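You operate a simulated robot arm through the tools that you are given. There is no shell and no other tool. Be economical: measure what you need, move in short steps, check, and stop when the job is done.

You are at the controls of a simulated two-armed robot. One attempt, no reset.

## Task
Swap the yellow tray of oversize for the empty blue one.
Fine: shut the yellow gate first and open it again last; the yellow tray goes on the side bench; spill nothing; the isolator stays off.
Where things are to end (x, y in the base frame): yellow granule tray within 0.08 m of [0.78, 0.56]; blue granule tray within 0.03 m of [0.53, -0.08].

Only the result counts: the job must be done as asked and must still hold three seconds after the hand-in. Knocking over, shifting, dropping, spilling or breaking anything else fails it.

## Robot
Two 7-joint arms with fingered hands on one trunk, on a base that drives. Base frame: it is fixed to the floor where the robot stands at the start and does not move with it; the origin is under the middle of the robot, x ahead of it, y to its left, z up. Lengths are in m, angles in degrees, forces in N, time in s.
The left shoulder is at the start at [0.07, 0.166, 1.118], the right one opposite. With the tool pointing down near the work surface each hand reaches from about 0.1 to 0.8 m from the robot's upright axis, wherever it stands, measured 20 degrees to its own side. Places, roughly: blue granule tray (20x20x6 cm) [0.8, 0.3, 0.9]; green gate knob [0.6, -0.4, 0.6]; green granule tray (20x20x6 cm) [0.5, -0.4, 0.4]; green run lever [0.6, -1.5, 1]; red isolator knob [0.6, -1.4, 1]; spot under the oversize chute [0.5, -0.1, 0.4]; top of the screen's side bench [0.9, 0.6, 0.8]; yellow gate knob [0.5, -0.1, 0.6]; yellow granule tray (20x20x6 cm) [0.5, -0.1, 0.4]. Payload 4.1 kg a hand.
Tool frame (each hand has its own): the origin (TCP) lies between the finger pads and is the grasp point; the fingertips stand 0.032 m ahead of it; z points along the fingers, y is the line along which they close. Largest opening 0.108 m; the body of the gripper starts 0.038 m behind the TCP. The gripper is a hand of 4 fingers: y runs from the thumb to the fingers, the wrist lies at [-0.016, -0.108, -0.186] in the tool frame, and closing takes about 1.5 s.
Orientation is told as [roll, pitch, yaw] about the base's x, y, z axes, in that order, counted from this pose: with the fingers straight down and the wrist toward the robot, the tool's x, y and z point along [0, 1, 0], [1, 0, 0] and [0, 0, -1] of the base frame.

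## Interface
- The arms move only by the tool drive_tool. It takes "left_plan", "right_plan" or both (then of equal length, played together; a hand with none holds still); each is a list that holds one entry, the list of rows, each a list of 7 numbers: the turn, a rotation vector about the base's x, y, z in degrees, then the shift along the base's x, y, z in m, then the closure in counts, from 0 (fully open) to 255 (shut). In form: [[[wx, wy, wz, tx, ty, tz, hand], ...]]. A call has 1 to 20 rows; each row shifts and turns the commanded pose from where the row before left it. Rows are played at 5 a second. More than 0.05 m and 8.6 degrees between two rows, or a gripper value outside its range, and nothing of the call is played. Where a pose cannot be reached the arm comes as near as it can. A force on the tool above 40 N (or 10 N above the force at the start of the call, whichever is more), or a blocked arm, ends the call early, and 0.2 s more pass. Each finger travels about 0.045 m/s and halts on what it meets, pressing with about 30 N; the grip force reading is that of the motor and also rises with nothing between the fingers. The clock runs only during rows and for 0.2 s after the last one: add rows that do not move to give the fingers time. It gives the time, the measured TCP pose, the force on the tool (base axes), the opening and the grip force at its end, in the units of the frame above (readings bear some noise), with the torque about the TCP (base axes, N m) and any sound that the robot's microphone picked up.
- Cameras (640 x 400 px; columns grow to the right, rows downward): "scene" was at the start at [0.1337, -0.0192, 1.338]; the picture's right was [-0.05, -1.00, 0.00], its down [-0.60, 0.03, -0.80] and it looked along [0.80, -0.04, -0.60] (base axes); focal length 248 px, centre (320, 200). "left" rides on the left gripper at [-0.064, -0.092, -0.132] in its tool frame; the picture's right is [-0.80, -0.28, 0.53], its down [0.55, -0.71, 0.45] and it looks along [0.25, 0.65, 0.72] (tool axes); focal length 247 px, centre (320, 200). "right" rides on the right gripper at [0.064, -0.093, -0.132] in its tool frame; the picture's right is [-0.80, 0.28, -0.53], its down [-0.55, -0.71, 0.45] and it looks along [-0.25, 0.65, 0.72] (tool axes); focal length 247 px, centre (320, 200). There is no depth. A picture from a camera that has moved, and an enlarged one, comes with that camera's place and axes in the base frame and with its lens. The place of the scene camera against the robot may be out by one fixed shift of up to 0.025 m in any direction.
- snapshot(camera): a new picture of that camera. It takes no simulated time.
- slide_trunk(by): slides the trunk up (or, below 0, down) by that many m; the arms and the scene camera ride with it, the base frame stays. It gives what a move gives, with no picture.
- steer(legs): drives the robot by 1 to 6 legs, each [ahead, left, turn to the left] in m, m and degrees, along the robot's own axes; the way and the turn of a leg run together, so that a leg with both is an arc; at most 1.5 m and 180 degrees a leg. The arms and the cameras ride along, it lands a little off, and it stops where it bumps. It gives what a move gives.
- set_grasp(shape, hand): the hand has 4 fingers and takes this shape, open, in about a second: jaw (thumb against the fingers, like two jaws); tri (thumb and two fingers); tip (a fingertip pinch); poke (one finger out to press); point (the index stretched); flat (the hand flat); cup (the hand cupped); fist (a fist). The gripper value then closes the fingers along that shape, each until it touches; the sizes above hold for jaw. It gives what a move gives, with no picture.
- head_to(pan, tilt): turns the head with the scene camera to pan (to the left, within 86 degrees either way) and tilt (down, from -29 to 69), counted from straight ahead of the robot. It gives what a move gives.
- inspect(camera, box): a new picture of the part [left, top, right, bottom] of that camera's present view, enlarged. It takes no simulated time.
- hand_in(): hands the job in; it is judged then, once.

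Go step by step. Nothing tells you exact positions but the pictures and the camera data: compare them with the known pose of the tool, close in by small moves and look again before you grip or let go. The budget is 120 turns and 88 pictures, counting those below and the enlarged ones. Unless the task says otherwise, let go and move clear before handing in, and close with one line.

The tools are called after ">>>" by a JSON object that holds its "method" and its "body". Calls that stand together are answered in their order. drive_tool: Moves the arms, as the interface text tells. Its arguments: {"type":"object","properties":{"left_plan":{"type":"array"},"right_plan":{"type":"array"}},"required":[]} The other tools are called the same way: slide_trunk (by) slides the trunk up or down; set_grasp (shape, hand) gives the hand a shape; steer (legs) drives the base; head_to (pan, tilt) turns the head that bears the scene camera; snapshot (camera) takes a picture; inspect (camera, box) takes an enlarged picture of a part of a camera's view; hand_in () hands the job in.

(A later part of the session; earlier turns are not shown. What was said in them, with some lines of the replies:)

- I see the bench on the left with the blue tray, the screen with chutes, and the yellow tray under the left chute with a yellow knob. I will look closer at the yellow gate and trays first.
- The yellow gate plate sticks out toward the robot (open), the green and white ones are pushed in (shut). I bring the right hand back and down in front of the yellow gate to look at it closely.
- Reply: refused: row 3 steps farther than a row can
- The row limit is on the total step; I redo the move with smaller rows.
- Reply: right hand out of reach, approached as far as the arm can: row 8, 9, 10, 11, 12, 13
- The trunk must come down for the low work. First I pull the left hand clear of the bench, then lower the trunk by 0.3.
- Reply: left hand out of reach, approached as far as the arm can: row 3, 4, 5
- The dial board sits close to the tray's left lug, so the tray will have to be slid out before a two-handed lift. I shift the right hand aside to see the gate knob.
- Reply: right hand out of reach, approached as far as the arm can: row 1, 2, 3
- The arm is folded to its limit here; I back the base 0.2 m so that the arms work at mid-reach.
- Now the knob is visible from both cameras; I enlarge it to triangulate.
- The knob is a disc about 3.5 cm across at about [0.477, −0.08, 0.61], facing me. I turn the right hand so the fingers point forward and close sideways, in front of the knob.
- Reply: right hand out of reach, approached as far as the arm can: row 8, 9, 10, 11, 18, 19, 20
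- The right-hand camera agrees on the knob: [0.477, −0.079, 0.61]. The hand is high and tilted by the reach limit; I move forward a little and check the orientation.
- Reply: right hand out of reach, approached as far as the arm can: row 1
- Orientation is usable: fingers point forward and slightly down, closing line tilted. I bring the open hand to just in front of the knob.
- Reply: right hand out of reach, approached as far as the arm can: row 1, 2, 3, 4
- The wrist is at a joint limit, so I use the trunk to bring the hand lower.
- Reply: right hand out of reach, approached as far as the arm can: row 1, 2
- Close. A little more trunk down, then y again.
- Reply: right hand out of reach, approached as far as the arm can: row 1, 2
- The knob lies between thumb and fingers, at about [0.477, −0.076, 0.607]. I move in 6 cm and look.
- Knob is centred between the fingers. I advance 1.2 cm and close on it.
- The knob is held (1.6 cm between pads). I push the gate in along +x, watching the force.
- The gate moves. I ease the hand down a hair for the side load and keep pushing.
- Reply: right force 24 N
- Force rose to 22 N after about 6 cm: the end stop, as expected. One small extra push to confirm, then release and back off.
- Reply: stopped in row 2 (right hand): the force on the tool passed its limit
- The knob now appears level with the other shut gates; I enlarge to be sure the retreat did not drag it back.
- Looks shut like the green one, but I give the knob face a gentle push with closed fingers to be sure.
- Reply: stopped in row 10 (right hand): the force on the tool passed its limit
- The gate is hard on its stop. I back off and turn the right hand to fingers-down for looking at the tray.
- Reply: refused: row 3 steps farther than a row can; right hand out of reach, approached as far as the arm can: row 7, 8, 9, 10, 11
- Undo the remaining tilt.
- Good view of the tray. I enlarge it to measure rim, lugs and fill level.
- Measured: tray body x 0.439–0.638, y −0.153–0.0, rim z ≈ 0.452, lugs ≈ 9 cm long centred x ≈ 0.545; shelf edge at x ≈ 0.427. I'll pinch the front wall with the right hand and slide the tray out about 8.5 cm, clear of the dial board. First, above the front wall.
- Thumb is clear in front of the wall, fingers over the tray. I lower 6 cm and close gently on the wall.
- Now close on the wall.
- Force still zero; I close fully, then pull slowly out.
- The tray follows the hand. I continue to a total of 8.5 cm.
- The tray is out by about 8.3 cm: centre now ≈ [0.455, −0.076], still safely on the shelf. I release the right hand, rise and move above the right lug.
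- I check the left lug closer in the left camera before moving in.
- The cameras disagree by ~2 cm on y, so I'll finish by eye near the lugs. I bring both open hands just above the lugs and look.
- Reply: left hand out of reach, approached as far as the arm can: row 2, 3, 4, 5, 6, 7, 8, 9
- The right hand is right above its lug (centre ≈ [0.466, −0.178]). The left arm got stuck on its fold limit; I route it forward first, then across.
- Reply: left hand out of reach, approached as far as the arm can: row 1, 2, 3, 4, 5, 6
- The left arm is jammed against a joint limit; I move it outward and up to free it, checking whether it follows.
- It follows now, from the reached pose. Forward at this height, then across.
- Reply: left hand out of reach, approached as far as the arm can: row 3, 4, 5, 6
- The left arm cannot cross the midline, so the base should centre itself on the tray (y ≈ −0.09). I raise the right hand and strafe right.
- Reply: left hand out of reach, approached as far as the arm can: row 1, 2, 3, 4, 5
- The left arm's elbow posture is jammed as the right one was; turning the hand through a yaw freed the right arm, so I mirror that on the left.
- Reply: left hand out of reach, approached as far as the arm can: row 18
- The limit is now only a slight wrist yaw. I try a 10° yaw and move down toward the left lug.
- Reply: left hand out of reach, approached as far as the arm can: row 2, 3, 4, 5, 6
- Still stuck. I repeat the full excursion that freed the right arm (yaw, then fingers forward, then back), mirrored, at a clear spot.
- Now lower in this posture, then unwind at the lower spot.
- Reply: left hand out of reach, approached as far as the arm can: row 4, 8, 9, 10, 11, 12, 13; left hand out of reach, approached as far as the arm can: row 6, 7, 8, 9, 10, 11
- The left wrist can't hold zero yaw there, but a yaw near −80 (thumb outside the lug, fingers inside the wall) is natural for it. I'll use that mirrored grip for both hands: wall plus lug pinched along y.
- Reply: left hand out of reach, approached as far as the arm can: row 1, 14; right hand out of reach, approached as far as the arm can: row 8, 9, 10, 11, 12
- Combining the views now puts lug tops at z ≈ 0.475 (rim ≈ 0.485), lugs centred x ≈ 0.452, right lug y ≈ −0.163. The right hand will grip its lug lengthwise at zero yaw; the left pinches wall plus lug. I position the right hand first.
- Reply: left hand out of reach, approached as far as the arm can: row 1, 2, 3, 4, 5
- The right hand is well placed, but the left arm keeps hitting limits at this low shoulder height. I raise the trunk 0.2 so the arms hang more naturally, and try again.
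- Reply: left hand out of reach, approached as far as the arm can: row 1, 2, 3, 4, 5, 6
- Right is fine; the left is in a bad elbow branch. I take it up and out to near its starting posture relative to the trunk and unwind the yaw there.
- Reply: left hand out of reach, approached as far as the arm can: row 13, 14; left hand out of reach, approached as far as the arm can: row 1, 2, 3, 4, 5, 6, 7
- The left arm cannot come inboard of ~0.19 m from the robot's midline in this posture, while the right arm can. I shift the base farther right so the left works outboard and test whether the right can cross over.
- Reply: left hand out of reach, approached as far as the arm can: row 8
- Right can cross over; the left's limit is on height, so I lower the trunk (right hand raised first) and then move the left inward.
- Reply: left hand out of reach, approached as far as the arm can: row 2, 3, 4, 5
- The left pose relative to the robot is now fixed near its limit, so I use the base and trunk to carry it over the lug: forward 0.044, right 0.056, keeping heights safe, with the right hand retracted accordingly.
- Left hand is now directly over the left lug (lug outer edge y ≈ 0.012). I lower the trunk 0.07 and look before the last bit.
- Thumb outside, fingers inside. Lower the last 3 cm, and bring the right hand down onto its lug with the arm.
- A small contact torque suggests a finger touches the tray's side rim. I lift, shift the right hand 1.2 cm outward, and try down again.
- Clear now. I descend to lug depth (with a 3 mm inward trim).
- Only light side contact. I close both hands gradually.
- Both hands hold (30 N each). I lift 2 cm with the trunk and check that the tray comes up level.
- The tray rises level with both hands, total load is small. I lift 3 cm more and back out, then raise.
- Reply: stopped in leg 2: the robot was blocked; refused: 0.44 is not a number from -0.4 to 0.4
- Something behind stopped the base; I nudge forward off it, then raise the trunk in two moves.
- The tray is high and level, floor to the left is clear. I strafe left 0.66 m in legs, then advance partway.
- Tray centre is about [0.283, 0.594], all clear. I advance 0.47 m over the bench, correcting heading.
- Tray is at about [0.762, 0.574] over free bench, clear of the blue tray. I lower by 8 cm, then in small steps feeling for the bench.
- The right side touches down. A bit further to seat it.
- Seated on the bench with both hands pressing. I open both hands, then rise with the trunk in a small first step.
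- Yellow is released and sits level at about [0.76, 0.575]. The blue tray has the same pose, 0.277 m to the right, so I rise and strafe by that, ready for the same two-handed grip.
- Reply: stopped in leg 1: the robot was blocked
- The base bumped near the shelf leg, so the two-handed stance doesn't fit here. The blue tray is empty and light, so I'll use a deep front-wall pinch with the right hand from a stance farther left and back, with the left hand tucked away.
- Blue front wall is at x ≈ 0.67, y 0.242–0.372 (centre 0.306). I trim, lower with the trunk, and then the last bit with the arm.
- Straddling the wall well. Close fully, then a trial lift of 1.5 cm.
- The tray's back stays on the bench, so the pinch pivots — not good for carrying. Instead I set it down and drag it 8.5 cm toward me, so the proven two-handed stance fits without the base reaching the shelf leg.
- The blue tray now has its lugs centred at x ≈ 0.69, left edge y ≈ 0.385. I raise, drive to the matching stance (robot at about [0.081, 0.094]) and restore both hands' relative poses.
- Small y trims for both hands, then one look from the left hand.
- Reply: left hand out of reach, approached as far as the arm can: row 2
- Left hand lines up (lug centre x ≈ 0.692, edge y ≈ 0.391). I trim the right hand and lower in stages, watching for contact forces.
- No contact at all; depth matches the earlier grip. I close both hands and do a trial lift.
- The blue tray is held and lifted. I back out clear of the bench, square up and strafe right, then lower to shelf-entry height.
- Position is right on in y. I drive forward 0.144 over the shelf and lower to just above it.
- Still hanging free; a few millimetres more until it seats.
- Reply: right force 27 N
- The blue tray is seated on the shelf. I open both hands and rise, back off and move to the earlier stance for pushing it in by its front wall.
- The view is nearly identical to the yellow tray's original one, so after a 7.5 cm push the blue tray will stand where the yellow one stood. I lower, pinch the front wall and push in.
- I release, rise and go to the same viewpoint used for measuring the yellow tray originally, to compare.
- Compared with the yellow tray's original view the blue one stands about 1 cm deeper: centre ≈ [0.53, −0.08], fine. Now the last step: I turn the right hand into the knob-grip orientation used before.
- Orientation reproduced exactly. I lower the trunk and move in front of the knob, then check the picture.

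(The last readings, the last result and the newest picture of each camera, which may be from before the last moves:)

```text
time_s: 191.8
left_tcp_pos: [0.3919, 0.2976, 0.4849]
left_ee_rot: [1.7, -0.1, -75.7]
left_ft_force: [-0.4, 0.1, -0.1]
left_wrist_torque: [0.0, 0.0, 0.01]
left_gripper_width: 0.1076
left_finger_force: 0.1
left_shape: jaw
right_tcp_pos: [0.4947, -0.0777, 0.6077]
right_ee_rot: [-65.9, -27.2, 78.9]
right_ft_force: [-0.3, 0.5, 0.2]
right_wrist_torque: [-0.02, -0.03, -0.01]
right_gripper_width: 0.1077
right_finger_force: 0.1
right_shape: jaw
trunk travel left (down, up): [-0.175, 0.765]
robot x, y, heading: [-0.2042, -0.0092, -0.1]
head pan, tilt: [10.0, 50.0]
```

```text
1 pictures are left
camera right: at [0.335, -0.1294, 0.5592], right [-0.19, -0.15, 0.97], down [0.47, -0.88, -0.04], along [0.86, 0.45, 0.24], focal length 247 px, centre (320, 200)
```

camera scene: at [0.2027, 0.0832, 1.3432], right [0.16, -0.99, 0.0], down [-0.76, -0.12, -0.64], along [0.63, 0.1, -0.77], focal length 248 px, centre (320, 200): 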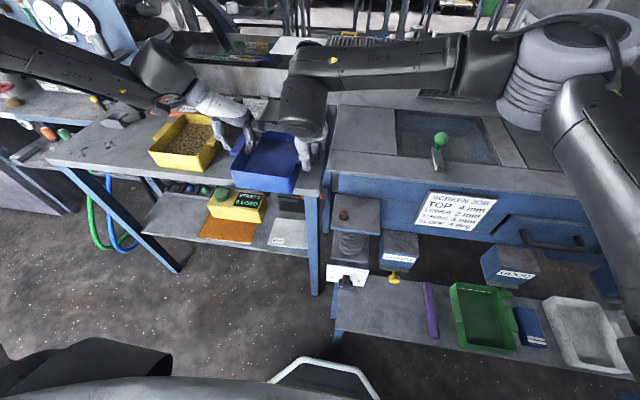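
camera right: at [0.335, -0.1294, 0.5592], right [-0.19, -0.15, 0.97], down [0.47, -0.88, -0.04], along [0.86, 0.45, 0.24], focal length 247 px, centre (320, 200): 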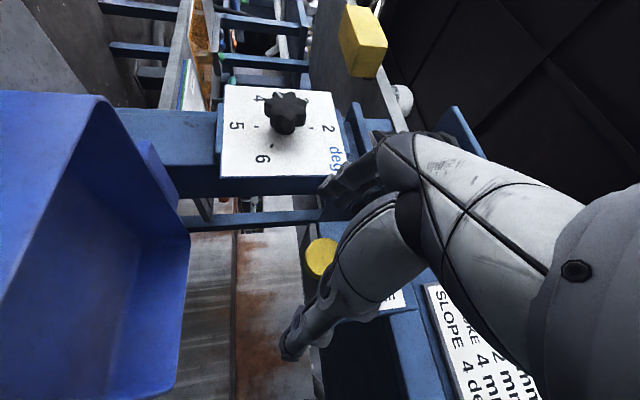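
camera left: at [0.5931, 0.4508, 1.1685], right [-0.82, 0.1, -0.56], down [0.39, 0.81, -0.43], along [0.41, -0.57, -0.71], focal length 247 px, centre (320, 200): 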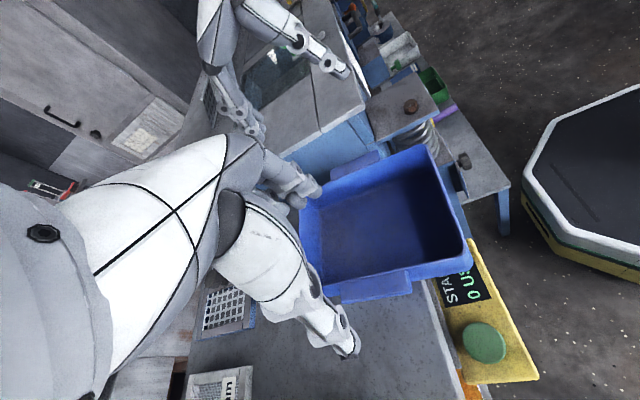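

Knob is centred between thumb and fingers. I advance 3.5 cm and close on it.

>>> {"method": "drive_tool", "body": {"right_plan": [[[0, 0, 0, 0.012, 0, 0, 0], [0, 0, 0, 0.012, 0, 0, 0], [0, 0, 0, 0.011, 0, 0, 0], [0, 0, 0, 0, 0, 0, 100], [0, 0, 0, 0, 0, 0, 200], [0, 0, 0, 0, 0, 0, 240], [0, 0, 0, 0, 0, 0, 255], [0, 0, 0, 0, 0, 0, 255], [0, 0, 0, 0, 0, 0, 255], [0, 0, 0, 0, 0, 0, 255]]]}}

```text
time_s: 194.0
left_tcp_pos: [0.3922, 0.2969, 0.4854]
left_ee_rot: [1.7, -0.2, -75.7]
left_ft_force: [0.3, 0.0, -0.4]
left_wrist_torque: [-0.01, 0.01, 0.0]
left_gripper_width: 0.1077
left_finger_force: 0.1
left_shape: jaw
right_tcp_pos: [0.5313, -0.0785, 0.607]
right_ee_rot: [-65.9, -27.2, 78.9]
right_ft_force: [1.5, -2.3, -2.4]
right_wrist_torque: [0.27, -0.33, 0.37]
right_gripper_width: 0.0382
right_finger_force: 30.0
right_shape: jaw
trunk travel left (down, up): [-0.175, 0.765]
robot x, y, heading: [-0.2001, -0.0063, -0.1]
head pan, tilt: [10.0, 50.0]
```

Held across the disc. I pull the gate out toward its original open position.

>>> {"method": "drive_tool", "body": {"right_plan": [[[0, 0, 0, -0.008, 0, 0, 255], [0, 0, 0, -0.01, 0, 0, 255], [0, 0, 0, -0.01, 0, 0, 255], [0, 0, 0, -0.01, 0, 0, 255], [0, 0, 0, -0.01, 0, 0, 255], [0, 0, 0, -0.01, 0, 0, 255], [0, 0, 0, 0, 0, 0, 255]]]}}

```text
time_s: 195.6
left_tcp_pos: [0.3921, 0.2971, 0.4852]
left_ee_rot: [1.7, -0.2, -75.7]
left_ft_force: [0.0, 0.1, -0.4]
left_wrist_torque: [0.02, 0.02, -0.02]
left_gripper_width: 0.1077
left_finger_force: 0.1
left_shape: jaw
right_tcp_pos: [0.473, -0.078, 0.6069]
right_ee_rot: [-65.9, -27.1, 79.1]
right_ft_force: [1.8, -5.1, -1.9]
right_wrist_torque: [0.26, -0.28, 0.29]
right_gripper_width: 0.0378
right_finger_force: 30.0
right_shape: jaw
trunk travel left (down, up): [-0.175, 0.765]
robot x, y, heading: [-0.2057, -0.0112, 0.1]
head pan, tilt: [10.0, 50.0]
```

Still gripping after 5.8 cm. A bit more until the stop is felt.

>>> {"method": "drive_tool", "body": {"right_plan": [[[0, 0, 0, -0.003, 0, 0, 255], [0, 0, 0, -0.003, 0, 0, 255], [0, 0, 0, -0.003, 0, 0, 255], [0, 0, 0, 0, 0, 0, 255]]]}}

```text
time_s: 196.6
left_tcp_pos: [0.3926, 0.2965, 0.4839]
left_ee_rot: [1.5, -0.1, -75.7]
left_ft_force: [-0.5, 0.1, 0.3]
left_wrist_torque: [0.0, -0.01, -0.02]
left_gripper_width: 0.108
left_finger_force: 0.0
left_shape: jaw
right_tcp_pos: [0.4658, -0.0807, 0.6044]
right_ee_rot: [-65.6, -27.3, 78.7]
right_ft_force: [13.8, -14.9, -14.4]
right_wrist_torque: [-0.07, 0.24, -0.3]
right_gripper_width: 0.0244
right_finger_force: 29.8
right_shape: jaw
trunk travel left (down, up): [-0.175, 0.765]
robot x, y, heading: [-0.2059, -0.0053, 0.1]
head pan, tilt: [10.0, 50.0]
```

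The stop is reached (14 N and the fingers starting to slip off the disc) after the full ~6.4 cm. I open the hand in place, then retreat.

>>> {"method": "drive_tool", "body": {"right_plan": [[[0, 0, 0, 0, 0, 0, 180], [0, 0, 0, 0, 0, 0, 90], [0, 0, 0, 0, 0, 0, 0], [0, 0, 0, 0, 0, 0, 0], [0, 0, 0, 0, 0, 0, 0], [0, 0, 0, 0, 0, 0, 0], [0, 0, 0, 0, 0, 0, 0], [0, 0, 0, -0.02, 0, 0, 0], [0, 0, 0, -0.03, 0, 0, 0], [0, 0, 0, -0.03, -0.02, 0.01, 0], [0, 0, 0, 0, -0.03, 0.03, 0], [0, 0, 0, 0, -0.03, 0.03, 0], [0, 0, 0, 0, -0.03, 0.03, 0], [0, 0, 0, 0, 0, 0, 0]]]}}

>>> {"method": "head_to", "body": {"pan": 0, "tilt": 37}}

>>> {"method": "snapshot", "body": {"camera": "scene"}}

```text
time_s: 199.6
left_tcp_pos: [0.3931, 0.2976, 0.4864]
left_ee_rot: [1.7, -0.2, -75.6]
left_ft_force: [0.5, 0.2, 0.8]
left_wrist_torque: [0.01, -0.02, -0.02]
left_gripper_width: 0.1077
left_finger_force: 0.2
left_shape: jaw
right_tcp_pos: [0.382, -0.1895, 0.7087]
right_ee_rot: [-66.0, -27.3, 79.0]
right_ft_force: [0.5, 0.1, -0.5]
right_wrist_torque: [0.0, 0.03, -0.03]
right_gripper_width: 0.1077
right_finger_force: 0.0
right_shape: jaw
trunk travel left (down, up): [-0.175, 0.765]
robot x, y, heading: [-0.2032, -0.006, 0.0]
head pan, tilt: [10.0, 50.0]
```

```text
time_s: 200.3
left_tcp_pos: [0.3915, 0.2967, 0.4856]
left_ee_rot: [1.8, -0.2, -75.7]
left_ft_force: [0.2, 0.1, 0.4]
left_wrist_torque: [-0.02, 0.05, 0.01]
left_gripper_width: 0.1074
left_finger_force: 0.1
left_shape: jaw
right_tcp_pos: [0.3815, -0.1904, 0.7082]
right_ee_rot: [-65.9, -27.2, 79.0]
right_ft_force: [0.3, 0.8, 0.6]
right_wrist_torque: [0.01, 0.0, 0.0]
right_gripper_width: 0.1078
right_finger_force: 0.1
right_shape: jaw
trunk travel left (down, up): [-0.175, 0.765]
robot x, y, heading: [-0.2046, -0.0063, -0.1]
head pan, tilt: [0.0, 37.0]
```

```text
0 pictures are left
camera scene: at [-0.0699, -0.0207, 0.8879], right [0.0, -1.0, 0.0], down [-0.6, 0.0, -0.8], along [0.8, 0.0, -0.6], focal length 248 px, centre (320, 200)
```

scene: 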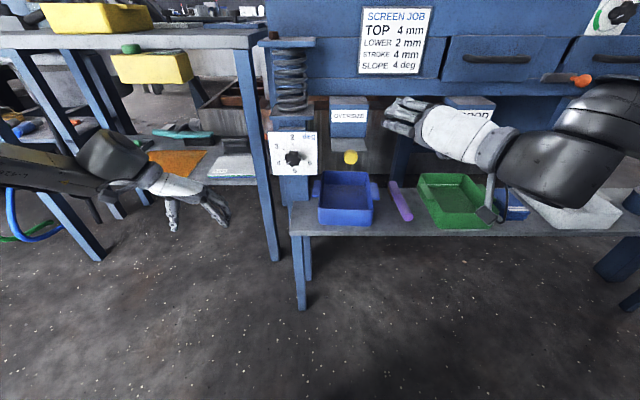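

The picture shows the gate drawn out again (open), the blue tray under the oversize chute, the yellow tray on the side bench, and both hands clear.

>>> {"method": "hand_in", "body": {}}

```text
The job is handed in.
```

The swap is done and handed in. By my camera estimates, the yellow tray sits on the side bench at about [0.76, 0.57] and the blue tray stands under the oversize chute at about [0.53, -0.08]. The yellow gate was shut first and opened again last, I saw nothing spill, and the isolator was never touched. The base bumped something twice, once while backing up and once beside the shelf. I saw nothing move at the shelf, but I never got a look at whatever was behind the robot.
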